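You operate a simulated robot arm through the tools that you are given. There is no shell and no other tool. Be economical: measure what you need, move in short steps, check, and stop when the job is done.

You are at the controls of a simulated robot arm. One attempt, no reset.

JOB
Fetch the brown tub and set it on the red tray on the table top by the fridge.

It is judged by the outcome, as a careful person would: the job done as asked, and still so three seconds after it is handed in. It fails if anything else is knocked over, pushed out of place, dropped, spilled or broken.

ROBOT AND FRAMES
A 6-joint arm with a two-finger parallel gripper, fixed in place. Base frame: the origin is at the foot of the arm, x ahead of it, y to its left, z up; the work surface is at about z = 0. Lengths are in mm, angles in rad, forces in N, time in s.
With the tool pointing down near the work surface it reaches from about 180 to 460 mm from the base axis. Its first joint turns from -1.222 to 1.222 rad. Payload 1.9 kg.
Tool frame: the origin (TCP) lies between the finger pads and is the grasp point; the fingertips stand 23 mm ahead of it; z points along the fingers, y is the line along which they close. Largest opening 94 mm; finger width 38, thickness 10; the body of the gripper, 54 by 96 mm, starts 39 mm behind the TCP.
Orientation is told as [roll, pitch, yaw] about the base's x, y, z axes, in that order, counted from this pose: with the fingers straight down and closing along the base's y, the tool's x points along the base's -x, its y along +y and its z along -z.

CONTROLS
- The arm moves only by the tool apply_moves. Its argument "plan" is a list of rows, each a list of 7 numbers: the finger opening in mm, from 0 to 94, then the shift along the base's x, y, z in units of 30 mm (1.0 is 30 mm), then the turn, a rotation vector about the base's x, y, z in units of 5 degrees (1.0 is 5 degrees). In form: [[hand, dx, dy, dz, wx, wy, wz], ...]. A call has 1 to 10 rows; each row shifts and turns the commanded pose from where the row before left it. A call with a number of a shift or a turn outside -1 to 1 is refused whole. Each row takes 0.2 s and may step no farther than 50 mm and 0.15 rad from the row before; otherwise, or with a gripper value out of range, the whole call is refused. A pose out of reach is approached as far as the arm can. The call stops where the force on the tool passes 40 N (or 10 N more than at its start, if that is more) or the arm is blocked; 0.2 s more then pass. The fingers move at their own pace (about 108 mm/s each) and stop on an object; they squeeze with about 25 N. The grip force told is the motor's: it shows also when the fingers shut on nothing. Time passes only in rows, and 0.2 s behind the last, so rows that do not move let the fingers close. The reply holds the time, the measured pose of the TCP, the force on the tool along the base axes, the opening and the grip force, in the units named above and with some noise, and new pictures: "views" is both (left out), scene, wrist or none.
- Cameras (640 x 400 px; columns grow to the right, rows downward): "scene" is fixed at [50, 315.7, 401.4]; the picture's right is [-0.65, -0.76, 0.00], its down [-0.54, 0.46, -0.71] and it looks along [0.54, -0.46, -0.70] (base axes); focal length 214 px, centre (320, 200). "wrist" rides on the gripper at [-39, 0, -44] in the tool frame; the picture's right is [0.00, -1.00, 0.00], its down [0.97, 0.00, -0.24] and it looks along [0.24, 0.00, 0.97] (tool axes); focal length 218 px, centre (320, 200). There is no depth. A picture from a camera that has moved, and an enlarged one, comes with that camera's place and axes in the base frame and with its lens. The place of the scene camera against the robot may be out by one fixed shift of up to 25 mm in any direction.
- enlarge(camera, box): a new picture of the part [left, top, right, bottom] of that camera's present view, enlarged. It takes no simulated time.
- sign_off(): hands the job in; it is judged then, once.

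Go step by step. Nothing tells you positions but the pictures and the camera data: compare them with the known pose of the tool, close in by small moves and look again before you grip or let go. The budget is 90 turns and 170 pictures, counting those below and the enlarged ones. Unless the task says otherwise, let go and move clear before handing in, and close with one line.

The tools are called after "Call:" by a JSON object that holds its "op" and its "data". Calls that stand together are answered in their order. apply_moves: Moves the arm, as the interface text tells. Its arguments: {"type":"object","properties":{"plan":{"type":"array"},"views":{"type":"string","enum":["both","scene","wrist","none"]}},"required":["plan"]} The other tools are called the same way: enlarge (camera, box) takes an enlarged picture of a part of a camera's view; sign_off () hands the job in.

At the start:

```text
clock: 0.0
tcp_pos: [368.7, -49.2, 234.2]
orientation: [0.001, 0.001, -0.001]
force: [-0.3, 0.3, -0.9]
grip_width: 93.8
grip_force: 0.0
```

scene: 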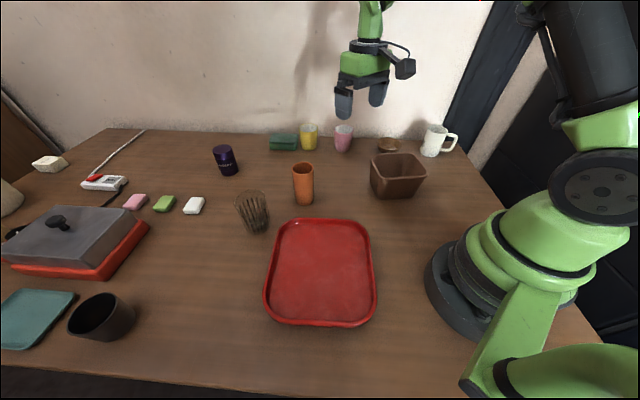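
wrist: 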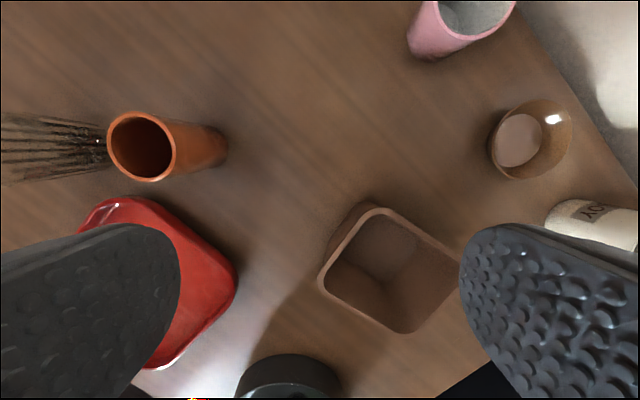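

The brown tub looks to be the square one at about (260, -138), and the red tray lies to its left. I'll enlarge both views to measure the tub's rim and the tray.

Call:
{"op": "enlarge", "data": {"camera": "wrist", "box": [280, 170, 520, 370]}}

Call:
{"op": "enlarge", "data": {"camera": "scene", "box": [340, 120, 480, 220]}}

Call:
{"op": "enlarge", "data": {"camera": "scene", "box": [220, 180, 440, 340]}}

```text
2.00 times, centred on (400, 270) of wrist
camera zoom: at [407.7, -49.9, 279.3], right [0.0, -1.0, 0.0], down [-0.97, 0.0, 0.24], along [-0.24, 0.0, -0.97], focal length 436 px, centre (160, 60)
```

zoom: 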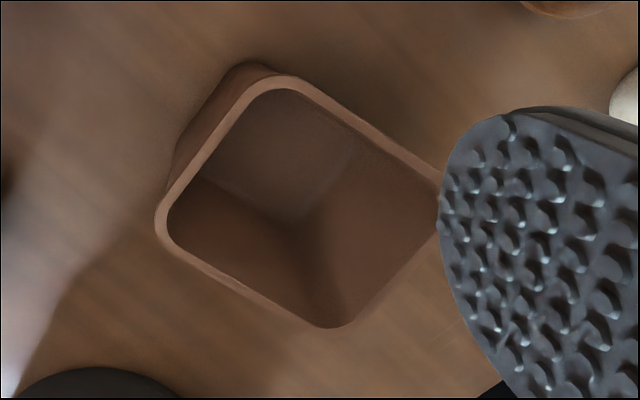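

```text
4.00 times, centred on (410, 170) of scene
camera zoom: at [50.0, 315.7, 401.4], right [-0.65, -0.76, 0.0], down [-0.54, 0.46, -0.71], along [0.54, -0.46, -0.7], focal length 858 px, centre (-40, 320)
```

zoom: 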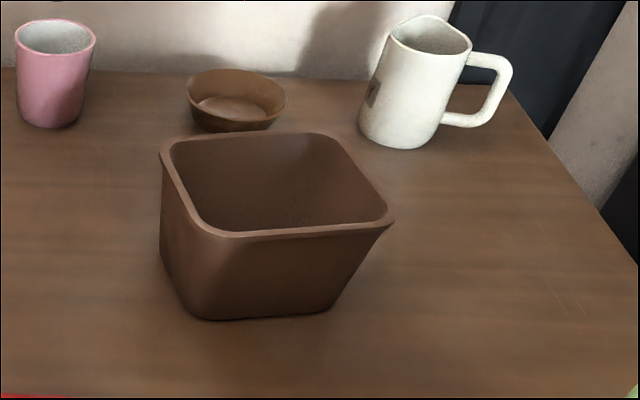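

```text
2.50 times, centred on (330, 260) of scene
camera zoom: at [50.0, 315.7, 401.4], right [-0.65, -0.76, 0.0], down [-0.54, 0.46, -0.71], along [0.54, -0.46, -0.7], focal length 536 px, centre (295, 50)
```

zoom: 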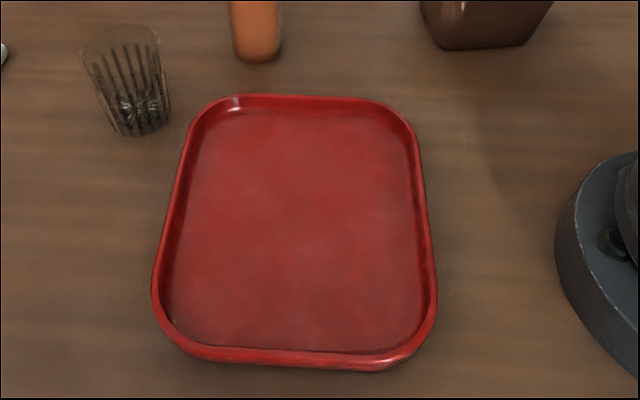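

The tub is an open box about 110–120 mm across, with its rim at about z = 75, centred near (275, -127). That is too wide to straddle, so I'll grip one wall by the rim, at its +y side near (310, -79). I'll move above that wall with yaw -36° and look again.

Call:
{"op": "apply_moves", "data": {"plan": [[60, -0.242, -0.125, -0.308, 0, 0, -0.9], [60, -0.242, -0.125, -0.308, 0, 0, -0.9], [60, -0.242, -0.125, -0.308, 0, 0, -0.9], [60, -0.242, -0.125, -0.308, 0, 0, -0.9], [60, -0.242, -0.125, -0.308, 0, 0, -0.9], [60, -0.242, -0.125, -0.308, 0, 0, -0.9], [60, -0.242, -0.125, -0.308, 0, 0, -0.9], [60, -0.242, -0.125, -0.308, 0, 0, -0.9]]}}

```text
clock: 1.8
tcp_pos: [309.6, -80.0, 159.8]
orientation: [0.0, -0.002, -0.629]
force: [0.6, 0.0, 0.1]
grip_width: 60.2
grip_force: 0.1
camera wrist: at [340.6, -102.7, 205.7], right [-0.59, -0.81, 0.0], down [-0.78, 0.57, 0.24], along [-0.19, 0.14, -0.97], focal length 218 px, centre (320, 200)
```

scene: 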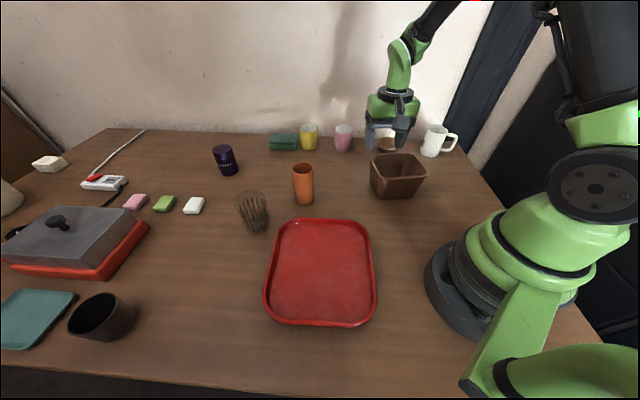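
wrist: 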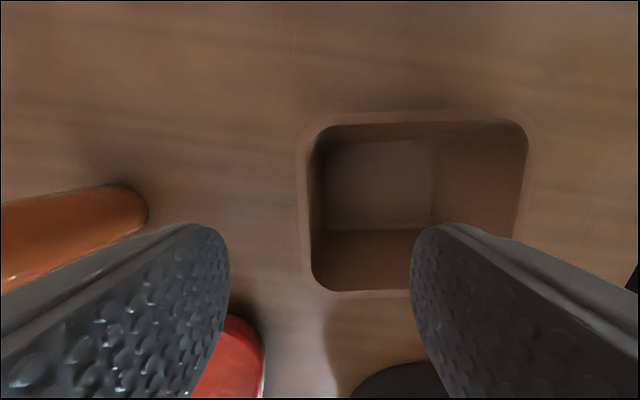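

From this view the wall lines up well with the fingers and the rim looks nearer z = 88. I'll centre on the wall, tilt about 6° to match its lean, and stop just above the rim.

Call:
{"op": "apply_moves", "data": {"plan": [[50, 0.07, 0.02, -0.5, -0.32, 0.24, 0], [50, 0.07, 0.02, -0.5, -0.32, 0.24, 0], [50, 0.07, 0.02, -0.45, -0.33, 0.23, 0], [50, 0, 0, 0, 0, 0, 0]]}}

```text
clock: 2.8
tcp_pos: [316.4, -78.4, 117.9]
orientation: [-0.106, 0.0, -0.629]
force: [-0.4, 0.3, 0.3]
grip_width: 50.2
grip_force: 0.0
camera wrist: at [349.5, -97.8, 163.3], right [-0.58, -0.8, 0.11], down [-0.77, 0.59, 0.24], along [-0.25, 0.06, -0.97], focal length 218 px, centre (320, 200)
```

scene: 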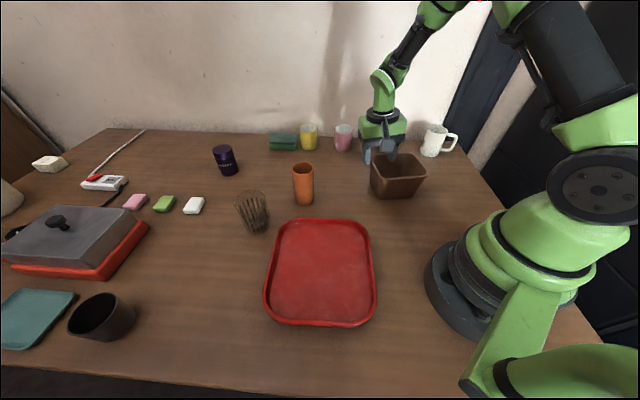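
wrist: 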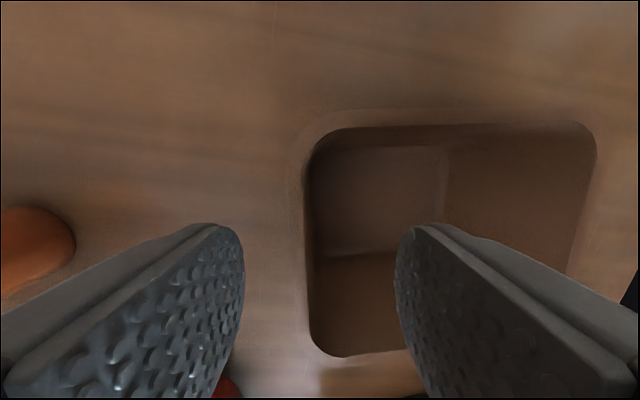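

The fingers straddle the wall and are centred along it. Going straight down about 42 mm should bring the wall midway between the pads.

Call:
{"op": "apply_moves", "data": {"plan": [[50, 0, 0, -0.35, 0, 0, 0], [50, 0, 0, -0.35, 0, 0, 0], [50, 0, 0, -0.35, 0, 0, 0], [50, 0, 0, -0.35, 0, 0, 0], [50, 0, 0, 0, 0, 0, 0]]}}

```text
clock: 4.0
tcp_pos: [316.0, -80.4, 75.5]
orientation: [-0.104, 0.0, -0.627]
force: [0.4, -0.3, 0.2]
grip_width: 50.1
grip_force: 0.1
camera wrist: at [350.1, -98.6, 120.9], right [-0.58, -0.8, 0.1], down [-0.77, 0.59, 0.24], along [-0.25, 0.06, -0.97], focal length 218 px, centre (320, 200)
```

scene: 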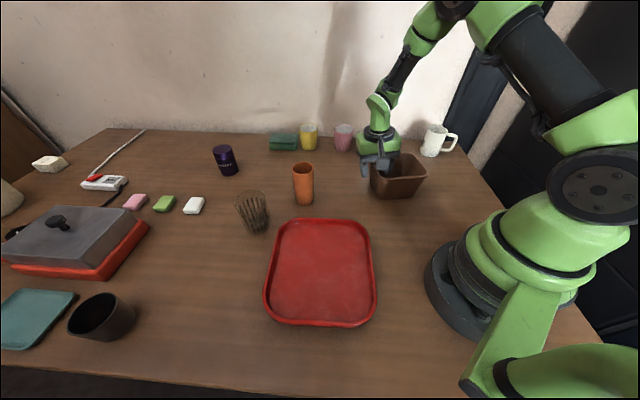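
wrist: 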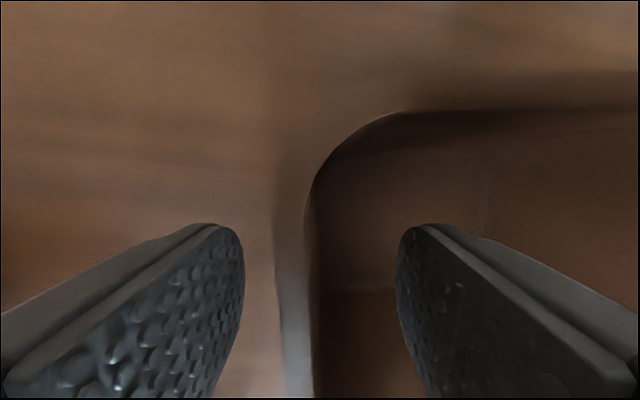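

The wall sits between the fingers, about 3 mm nearer the outer one. I'll shift a little, close, and let the grip settle.

Call:
{"op": "apply_moves", "data": {"plan": [[40, 0.06, 0.08, 0, 0, 0, 0], [20, 0, 0, 0, 0, 0, 0], [0, 0, 0, 0, 0, 0, 0], [0, 0, 0, 0, 0, 0, 0], [0, 0, 0, 0, 0, 0, 0]]}}

```text
clock: 5.2
tcp_pos: [320.9, -77.0, 76.3]
orientation: [-0.106, -0.002, -0.628]
force: [-0.5, 0.1, 0.5]
grip_width: 2.5
grip_force: 24.7
camera wrist: at [353.1, -95.8, 121.2], right [-0.58, -0.8, 0.1], down [-0.77, 0.59, 0.24], along [-0.25, 0.06, -0.97], focal length 218 px, centre (320, 200)
```

scene: 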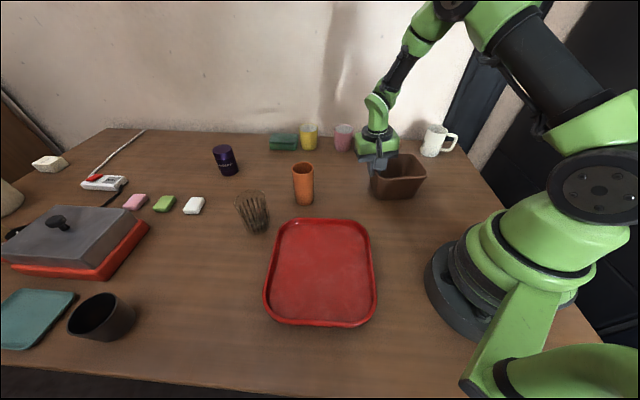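
wrist: 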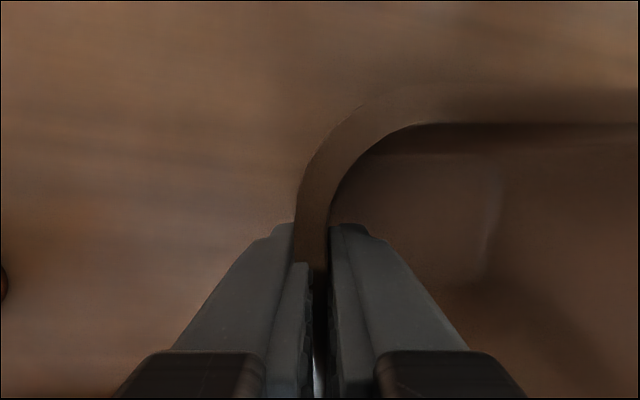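

The fingers closed on a thin wall at 2.5 mm. I'll try a small lift and check that the tub comes along.

Call:
{"op": "apply_moves", "data": {"plan": [[0, 0, 0, 0.3, 0, 0, 0], [0, 0, 0, 0.4, 0, 0, 0], [0, 0, 0, 0.4, 0, 0, 0], [0, 0, 0, 0, 0, 0, 0]]}}

Call:
{"op": "enlarge", "data": {"camera": "scene", "box": [320, 100, 460, 220]}}

```text
clock: 6.2
tcp_pos: [319.5, -75.8, 109.0]
orientation: [-0.105, -0.001, -0.629]
force: [0.3, 0.5, -1.0]
grip_width: 2.8
grip_force: 24.8
camera wrist: at [353.6, -95.1, 153.1], right [-0.58, -0.8, 0.1], down [-0.77, 0.59, 0.24], along [-0.25, 0.06, -0.97], focal length 218 px, centre (320, 200)
```

scene: 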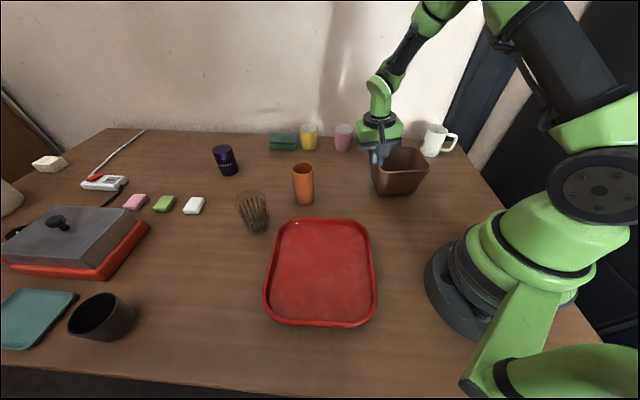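
wrist: 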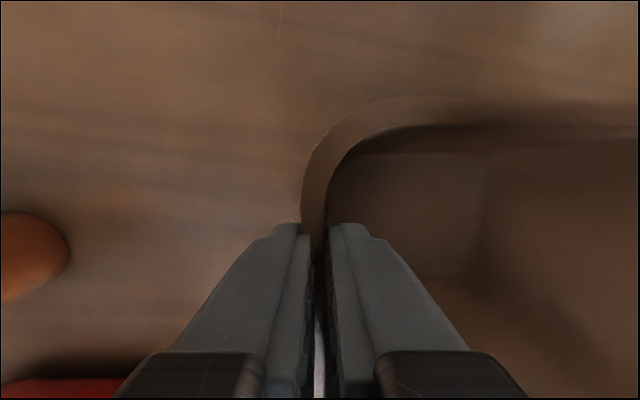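

```text
3.33 times, centred on (390, 160) of scene
camera zoom: at [50.0, 315.7, 401.4], right [-0.65, -0.76, 0.0], down [-0.54, 0.46, -0.71], along [0.54, -0.46, -0.7], focal length 715 px, centre (87, 333)
```

zoom: 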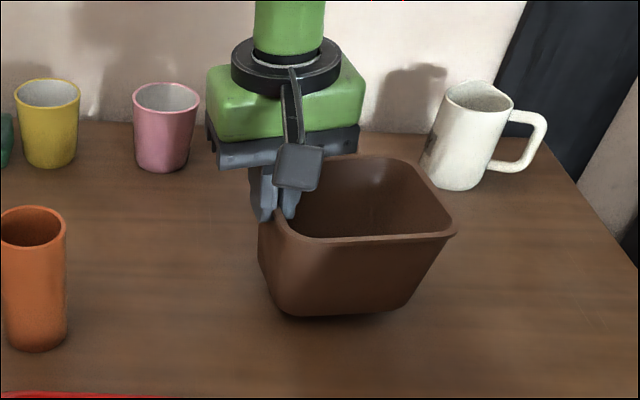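

The tub seems to have come up, though the rim may have slipped a little in the pads. I'll hold for a moment and look again to see whether it's steady.

Call:
{"op": "apply_moves", "data": {"plan": [[0, 0, 0, 0, 0, 0, 0], [0, 0, 0, 0, 0, 0, 0], [0, 0, 0, 0, 0, 0, 0]]}}

Call:
{"op": "enlarge", "data": {"camera": "scene", "box": [340, 120, 480, 220]}}

```text
clock: 7.0
tcp_pos: [319.4, -75.9, 108.2]
orientation: [-0.104, -0.001, -0.627]
force: [-1.0, -0.5, 0.1]
grip_width: 3.0
grip_force: 25.6
camera wrist: at [353.6, -95.1, 153.0], right [-0.58, -0.8, 0.1], down [-0.77, 0.59, 0.24], along [-0.25, 0.06, -0.97], focal length 218 px, centre (320, 200)
```

scene: 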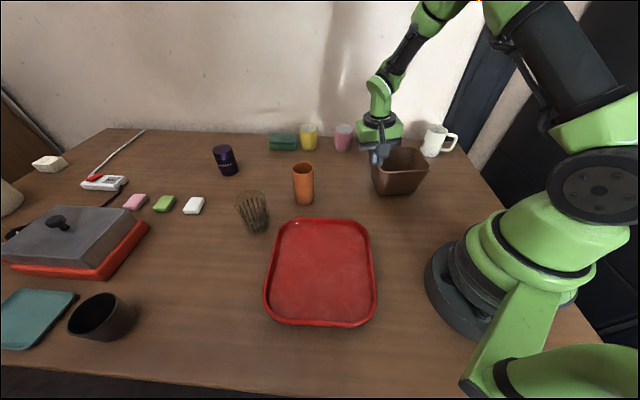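
wrist: 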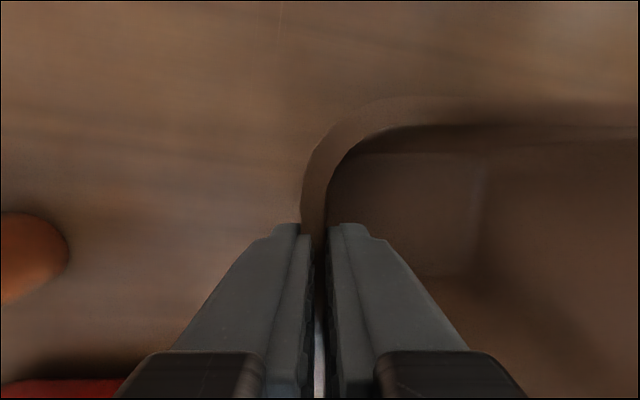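

```text
4.00 times, centred on (410, 170) of scene
camera zoom: at [50.0, 315.7, 401.4], right [-0.65, -0.76, 0.0], down [-0.54, 0.46, -0.71], along [0.54, -0.46, -0.7], focal length 858 px, centre (-40, 320)
```

zoom: 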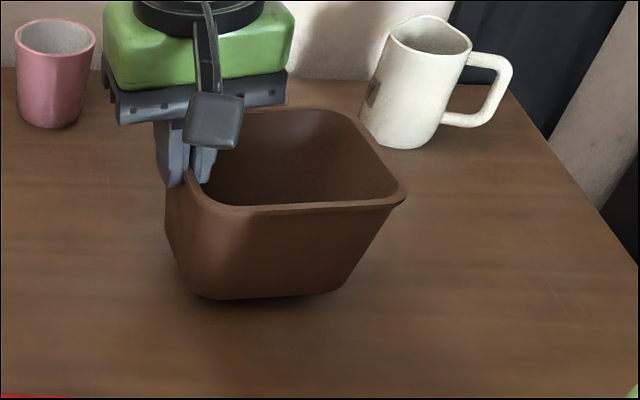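

The tub hangs level and steady about 20 mm up. I'll lift further, gently, to clear the orange cup's height, and check for slip.

Call:
{"op": "apply_moves", "data": {"plan": [[0, 0, 0, 0.2, 0, 0, 0], [0, 0, 0, 0.35, 0, 0, 0], [0, 0, 0, 0.35, 0, 0, 0], [0, 0, 0, 0.35, 0, 0, 0], [0, 0, 0, 0.35, 0, 0, 0], [0, 0, 0, 0.35, 0, 0, 0], [0, 0, 0, 0.35, 0, 0, 0], [0, 0, 0, 0.35, 0, 0, 0], [0, 0, 0, 0.35, 0, 0, 0], [0, 0, 0, 0.2, 0, 0, 0]]}}

```text
clock: 9.2
tcp_pos: [319.4, -77.4, 203.5]
orientation: [-0.105, -0.001, -0.627]
force: [-0.1, 0.5, -2.0]
grip_width: 2.6
grip_force: 25.1
camera wrist: at [352.5, -95.4, 249.7], right [-0.58, -0.8, 0.1], down [-0.77, 0.59, 0.24], along [-0.25, 0.06, -0.97], focal length 218 px, centre (320, 200)
```

scene: 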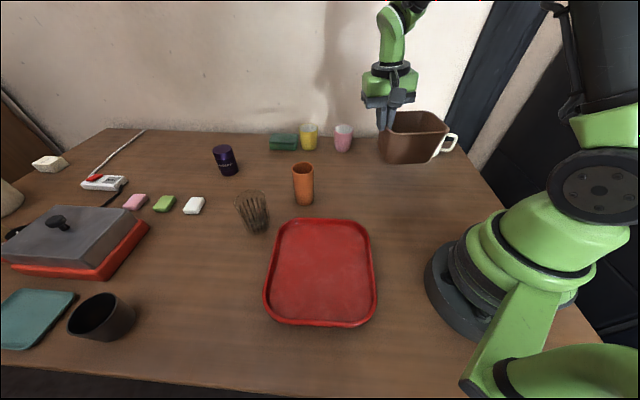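
wrist: 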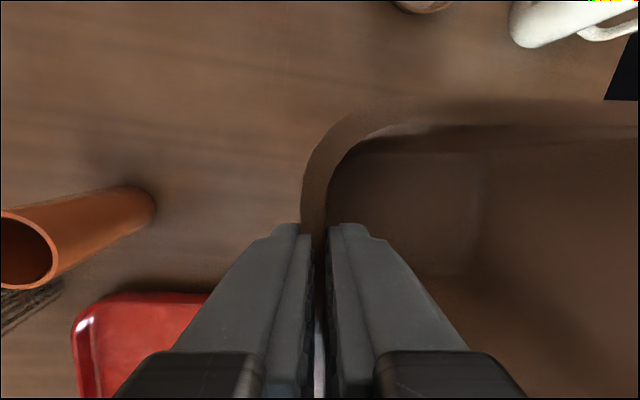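

The grip is firm, with no further slip. Next I'll carry it at this height toward the tray, halfway first.

Call:
{"op": "apply_moves", "data": {"plan": [[0, -0.06, 0.3, 0, 0, 0, 0], [0, -0.14, 0.7, 0, 0, 0, 0], [0, -0.16, 0.85, 0, 0, 0, 0], [0, -0.16, 0.85, 0, 0, 0, 0], [0, -0.16, 0.85, 0, 0, 0, 0], [0, -0.16, 0.85, 0, 0, 0, 0], [0, -0.14, 0.7, 0, 0, 0, 0], [0, -0.06, 0.3, 0, 0, 0, 0], [0, 0, 0, 0, 0, 0, 0]]}}

```text
clock: 11.2
tcp_pos: [286.4, 86.2, 204.5]
orientation: [-0.106, 0.002, -0.63]
force: [-0.1, -0.6, -1.8]
grip_width: 2.6
grip_force: 25.2
camera wrist: at [321.1, 68.0, 249.0], right [-0.58, -0.8, 0.1], down [-0.77, 0.59, 0.24], along [-0.25, 0.06, -0.97], focal length 218 px, centre (320, 200)
```

scene: 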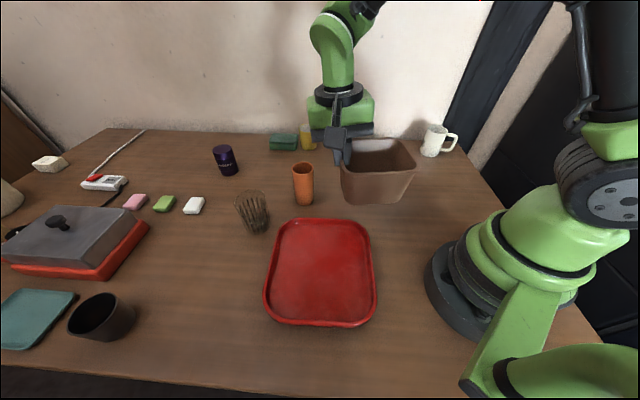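
wrist: 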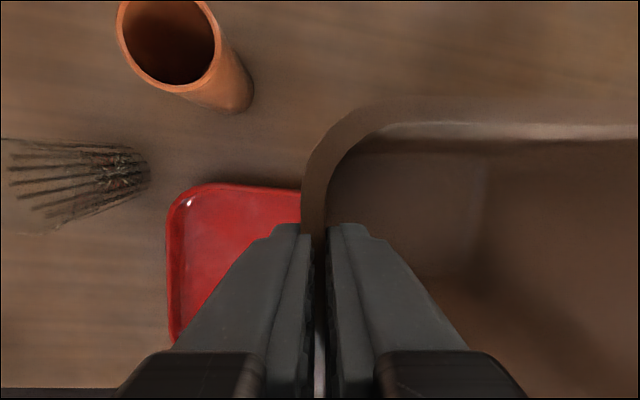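

The tray's long axis is roughly parallel to the tub's wall and its centre is about (221, 190). I'll continue until the tub's centre is above it.

Call:
{"op": "apply_moves", "data": {"plan": [[0, -0.06, 0.3, 0, 0, 0, 0], [0, -0.13, 0.7, 0, 0, 0, 0], [0, -0.16, 0.9, 0, 0, 0, 0], [0, -0.16, 0.9, 0, 0, 0, 0], [0, -0.16, 0.9, 0, 0, 0, 0], [0, -0.12, 0.75, 0, 0, 0, 0], [0, -0.05, 0.4, 0, 0, 0, 0], [0, 0, 0, 0, 0, 0, 0]]}}

```text
clock: 13.0
tcp_pos: [263.7, 233.5, 205.4]
orientation: [-0.104, 0.001, -0.627]
force: [0.0, -0.5, -0.5]
grip_width: 2.8
grip_force: 24.6
camera wrist: at [296.8, 214.8, 249.4], right [-0.58, -0.8, 0.11], down [-0.77, 0.59, 0.24], along [-0.25, 0.06, -0.97], focal length 218 px, centre (320, 200)
```

scene: 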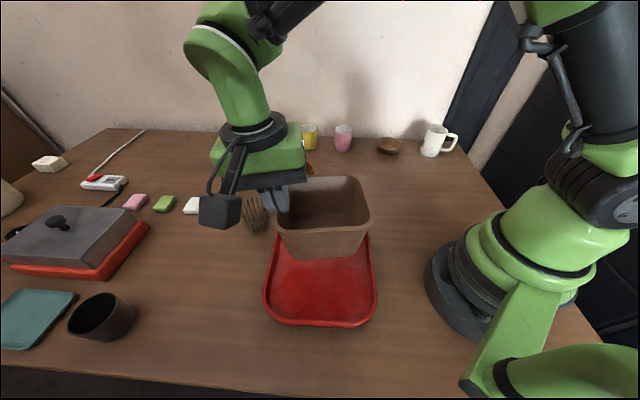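
wrist: 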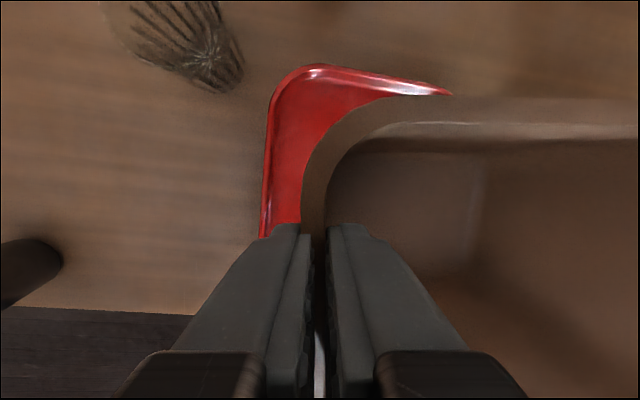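

The tub's centre is within about 8 mm of the tray's centre. I'll lower it to a little above the tray floor.

Call:
{"op": "apply_moves", "data": {"plan": [[0, -0.02, -0.03, -0.25, 0, 0, 0], [0, -0.02, -0.03, -0.45, 0, 0, 0], [0, -0.02, -0.03, -0.45, 0, 0, 0], [0, -0.02, -0.03, -0.45, 0, 0, 0], [0, -0.02, -0.03, -0.45, 0, 0, 0], [0, 0, 0, -0.45, 0, 0, 0], [0, 0, 0, -0.35, 0, 0, 0], [0, 0, 0, -0.2, 0, 0, 0], [0, 0, 0, 0, 0, 0, 0]]}}

Call:
{"op": "enlarge", "data": {"camera": "scene", "box": [220, 180, 420, 340]}}

```text
clock: 15.0
tcp_pos: [260.2, 227.6, 112.0]
orientation: [-0.105, 0.001, -0.628]
force: [-0.9, -0.2, -0.4]
grip_width: 2.6
grip_force: 25.0
camera wrist: at [294.7, 208.5, 156.9], right [-0.58, -0.8, 0.11], down [-0.77, 0.59, 0.24], along [-0.25, 0.06, -0.97], focal length 218 px, centre (320, 200)
```

scene: 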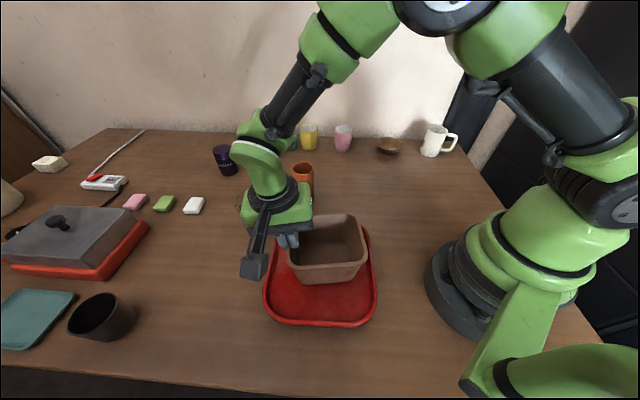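
wrist: 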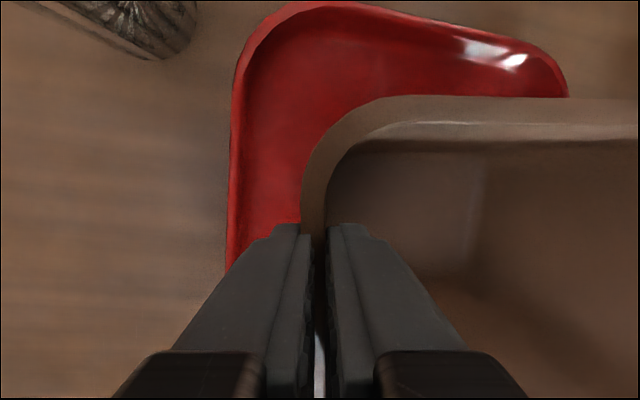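

```text
2.50 times, centred on (320, 260) of scene
camera zoom: at [50.0, 315.7, 401.4], right [-0.65, -0.76, 0.0], down [-0.54, 0.46, -0.71], along [0.54, -0.46, -0.7], focal length 536 px, centre (320, 50)
```

zoom: 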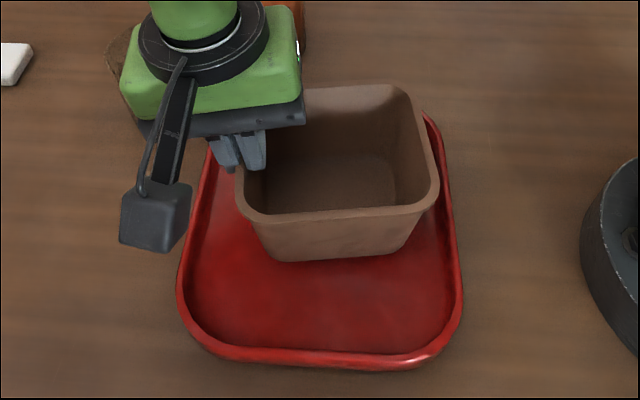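

The tub is centred well inside the tray. I'll lower in small steps, watching the force for contact.

Call:
{"op": "apply_moves", "data": {"plan": [[0, 0, 0, -0.15, 0, 0, 0], [0, 0, 0, -0.15, 0, 0, 0], [0, 0, 0, -0.1, 0, 0, 0], [0, 0, 0, 0, 0, 0, 0]], "views": "scene"}}

Call:
{"op": "enlarge", "data": {"camera": "scene", "box": [260, 200, 400, 300]}}

```text
clock: 16.0
tcp_pos: [260.8, 226.5, 101.6]
orientation: [-0.102, -0.001, -0.627]
force: [-3.2, 2.6, 24.0]
grip_width: 3.0
grip_force: 24.6
```

scene: 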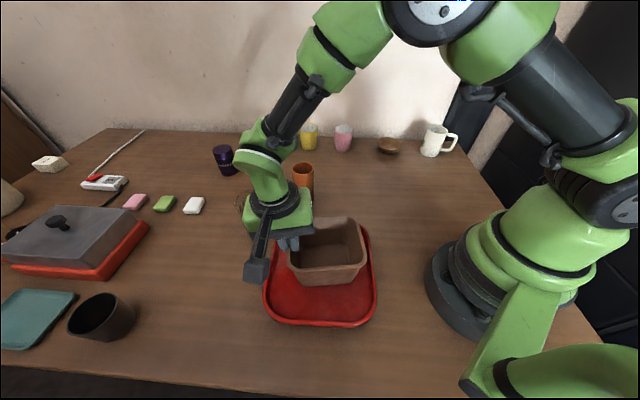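

```text
4.00 times, centred on (330, 250) of scene
camera zoom: at [50.0, 315.7, 401.4], right [-0.65, -0.76, 0.0], down [-0.54, 0.46, -0.71], along [0.54, -0.46, -0.7], focal length 858 px, centre (280, 0)
```

zoom: 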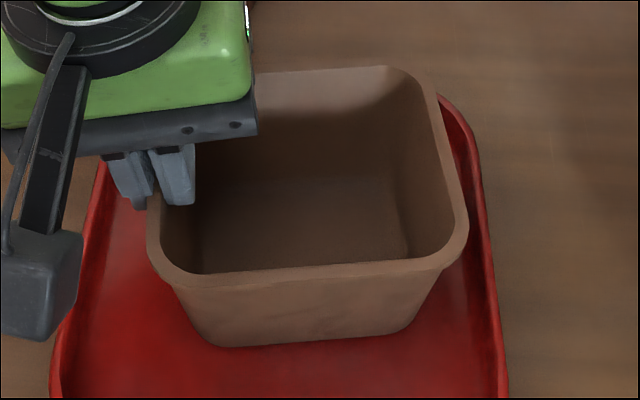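

Contact shows at 24 N, so the tub is standing on the tray floor. I'll ease up 2 mm to relieve the push, then open the fingers.

Call:
{"op": "apply_moves", "data": {"plan": [[0, 0, 0, 0.07, 0, 0, 0], [0, 0, 0, 0, 0, 0, 0], [10, 0, 0, 0, 0, 0, 0], [25, 0, 0, 0, 0, 0, 0], [36, 0, 0, 0, 0, 0, 0], [36, 0, 0, 0, 0, 0, 0]]}}

Call:
{"op": "enlarge", "data": {"camera": "scene", "box": [260, 200, 400, 300]}}

```text
clock: 17.4
tcp_pos: [259.5, 226.6, 104.1]
orientation: [-0.103, 0.001, -0.629]
force: [-0.1, 0.1, -0.4]
grip_width: 36.3
grip_force: 0.1
camera wrist: at [293.3, 207.3, 148.3], right [-0.58, -0.8, 0.1], down [-0.77, 0.59, 0.24], along [-0.25, 0.06, -0.97], focal length 218 px, centre (320, 200)
```

scene: 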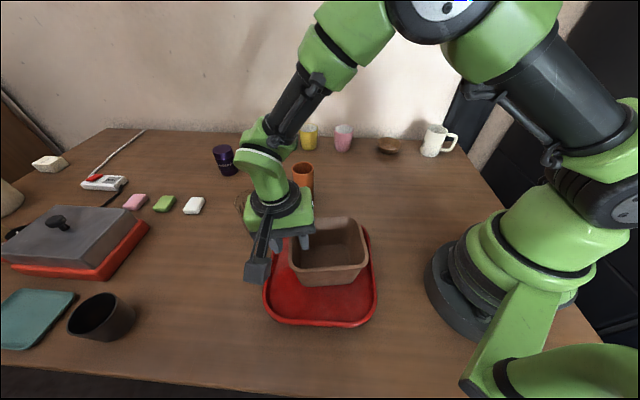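
wrist: 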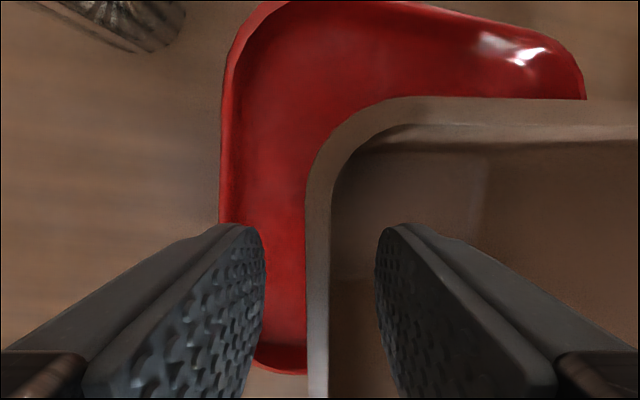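

```text
4.00 times, centred on (330, 250) of scene
camera zoom: at [50.0, 315.7, 401.4], right [-0.65, -0.76, 0.0], down [-0.54, 0.46, -0.71], along [0.54, -0.46, -0.7], focal length 858 px, centre (280, 0)
```

zoom: 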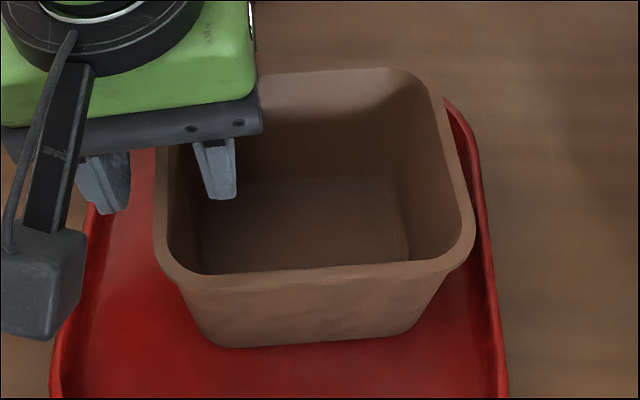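

The tub stands level on the tray and the fingers are clear of its wall on both sides. I'll rise straight up out of it.

Call:
{"op": "apply_moves", "data": {"plan": [[36, 0, 0, 0.3, 0, 0, 0], [36, 0, 0, 0.5, 0, 0, 0], [36, 0, 0, 0.7, 0, 0, 0], [36, 0, 0, 0.8, 0, 0, 0], [36, 0, 0, 0.8, 0, 0, 0], [36, 0, 0, 0.5, 0, 0, 0], [36, 0, 0, 0, 0, 0, 0]]}}

Call:
{"op": "enlarge", "data": {"camera": "scene", "box": [220, 180, 420, 340]}}

```text
clock: 19.0
tcp_pos: [258.6, 228.3, 210.8]
orientation: [-0.105, 0.001, -0.629]
force: [0.3, 0.0, -0.9]
grip_width: 36.3
grip_force: 0.0
camera wrist: at [293.8, 209.4, 255.4], right [-0.58, -0.8, 0.1], down [-0.77, 0.59, 0.24], along [-0.25, 0.06, -0.97], focal length 218 px, centre (320, 200)
```

scene: 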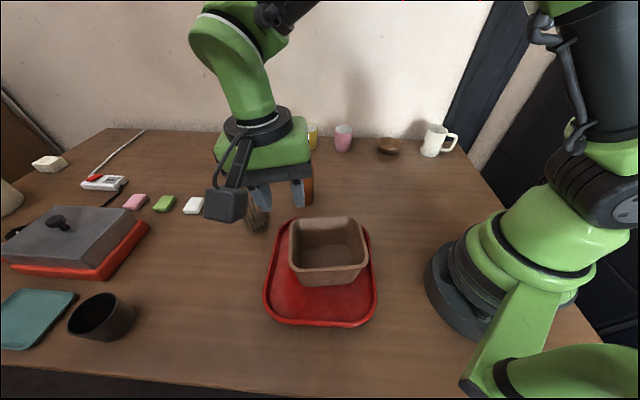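
wrist: 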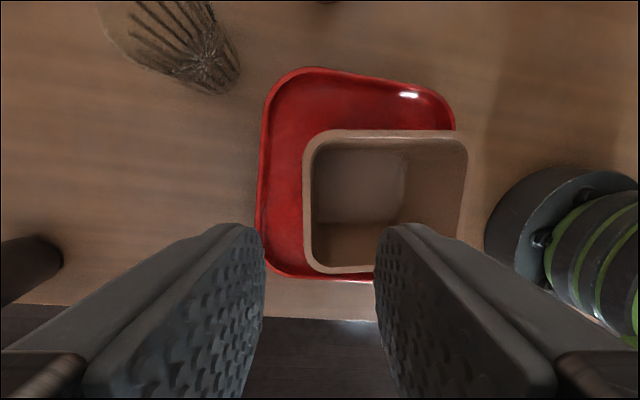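

```text
2.50 times, centred on (320, 260) of scene
camera zoom: at [50.0, 315.7, 401.4], right [-0.65, -0.76, 0.0], down [-0.54, 0.46, -0.71], along [0.54, -0.46, -0.7], focal length 536 px, centre (320, 50)
```

zoom: 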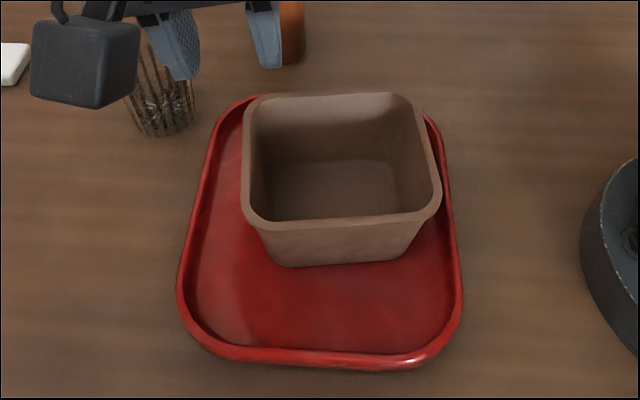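

The tub stands level and fully inside the red tray. The gripper is clear and nothing else has moved, so I'm handing the job in.

Call:
{"op": "sign_off", "data": {}}

```text
The job is handed in.
```

The brown tub is standing on the red tray, released and level, and the arm is clear of it.
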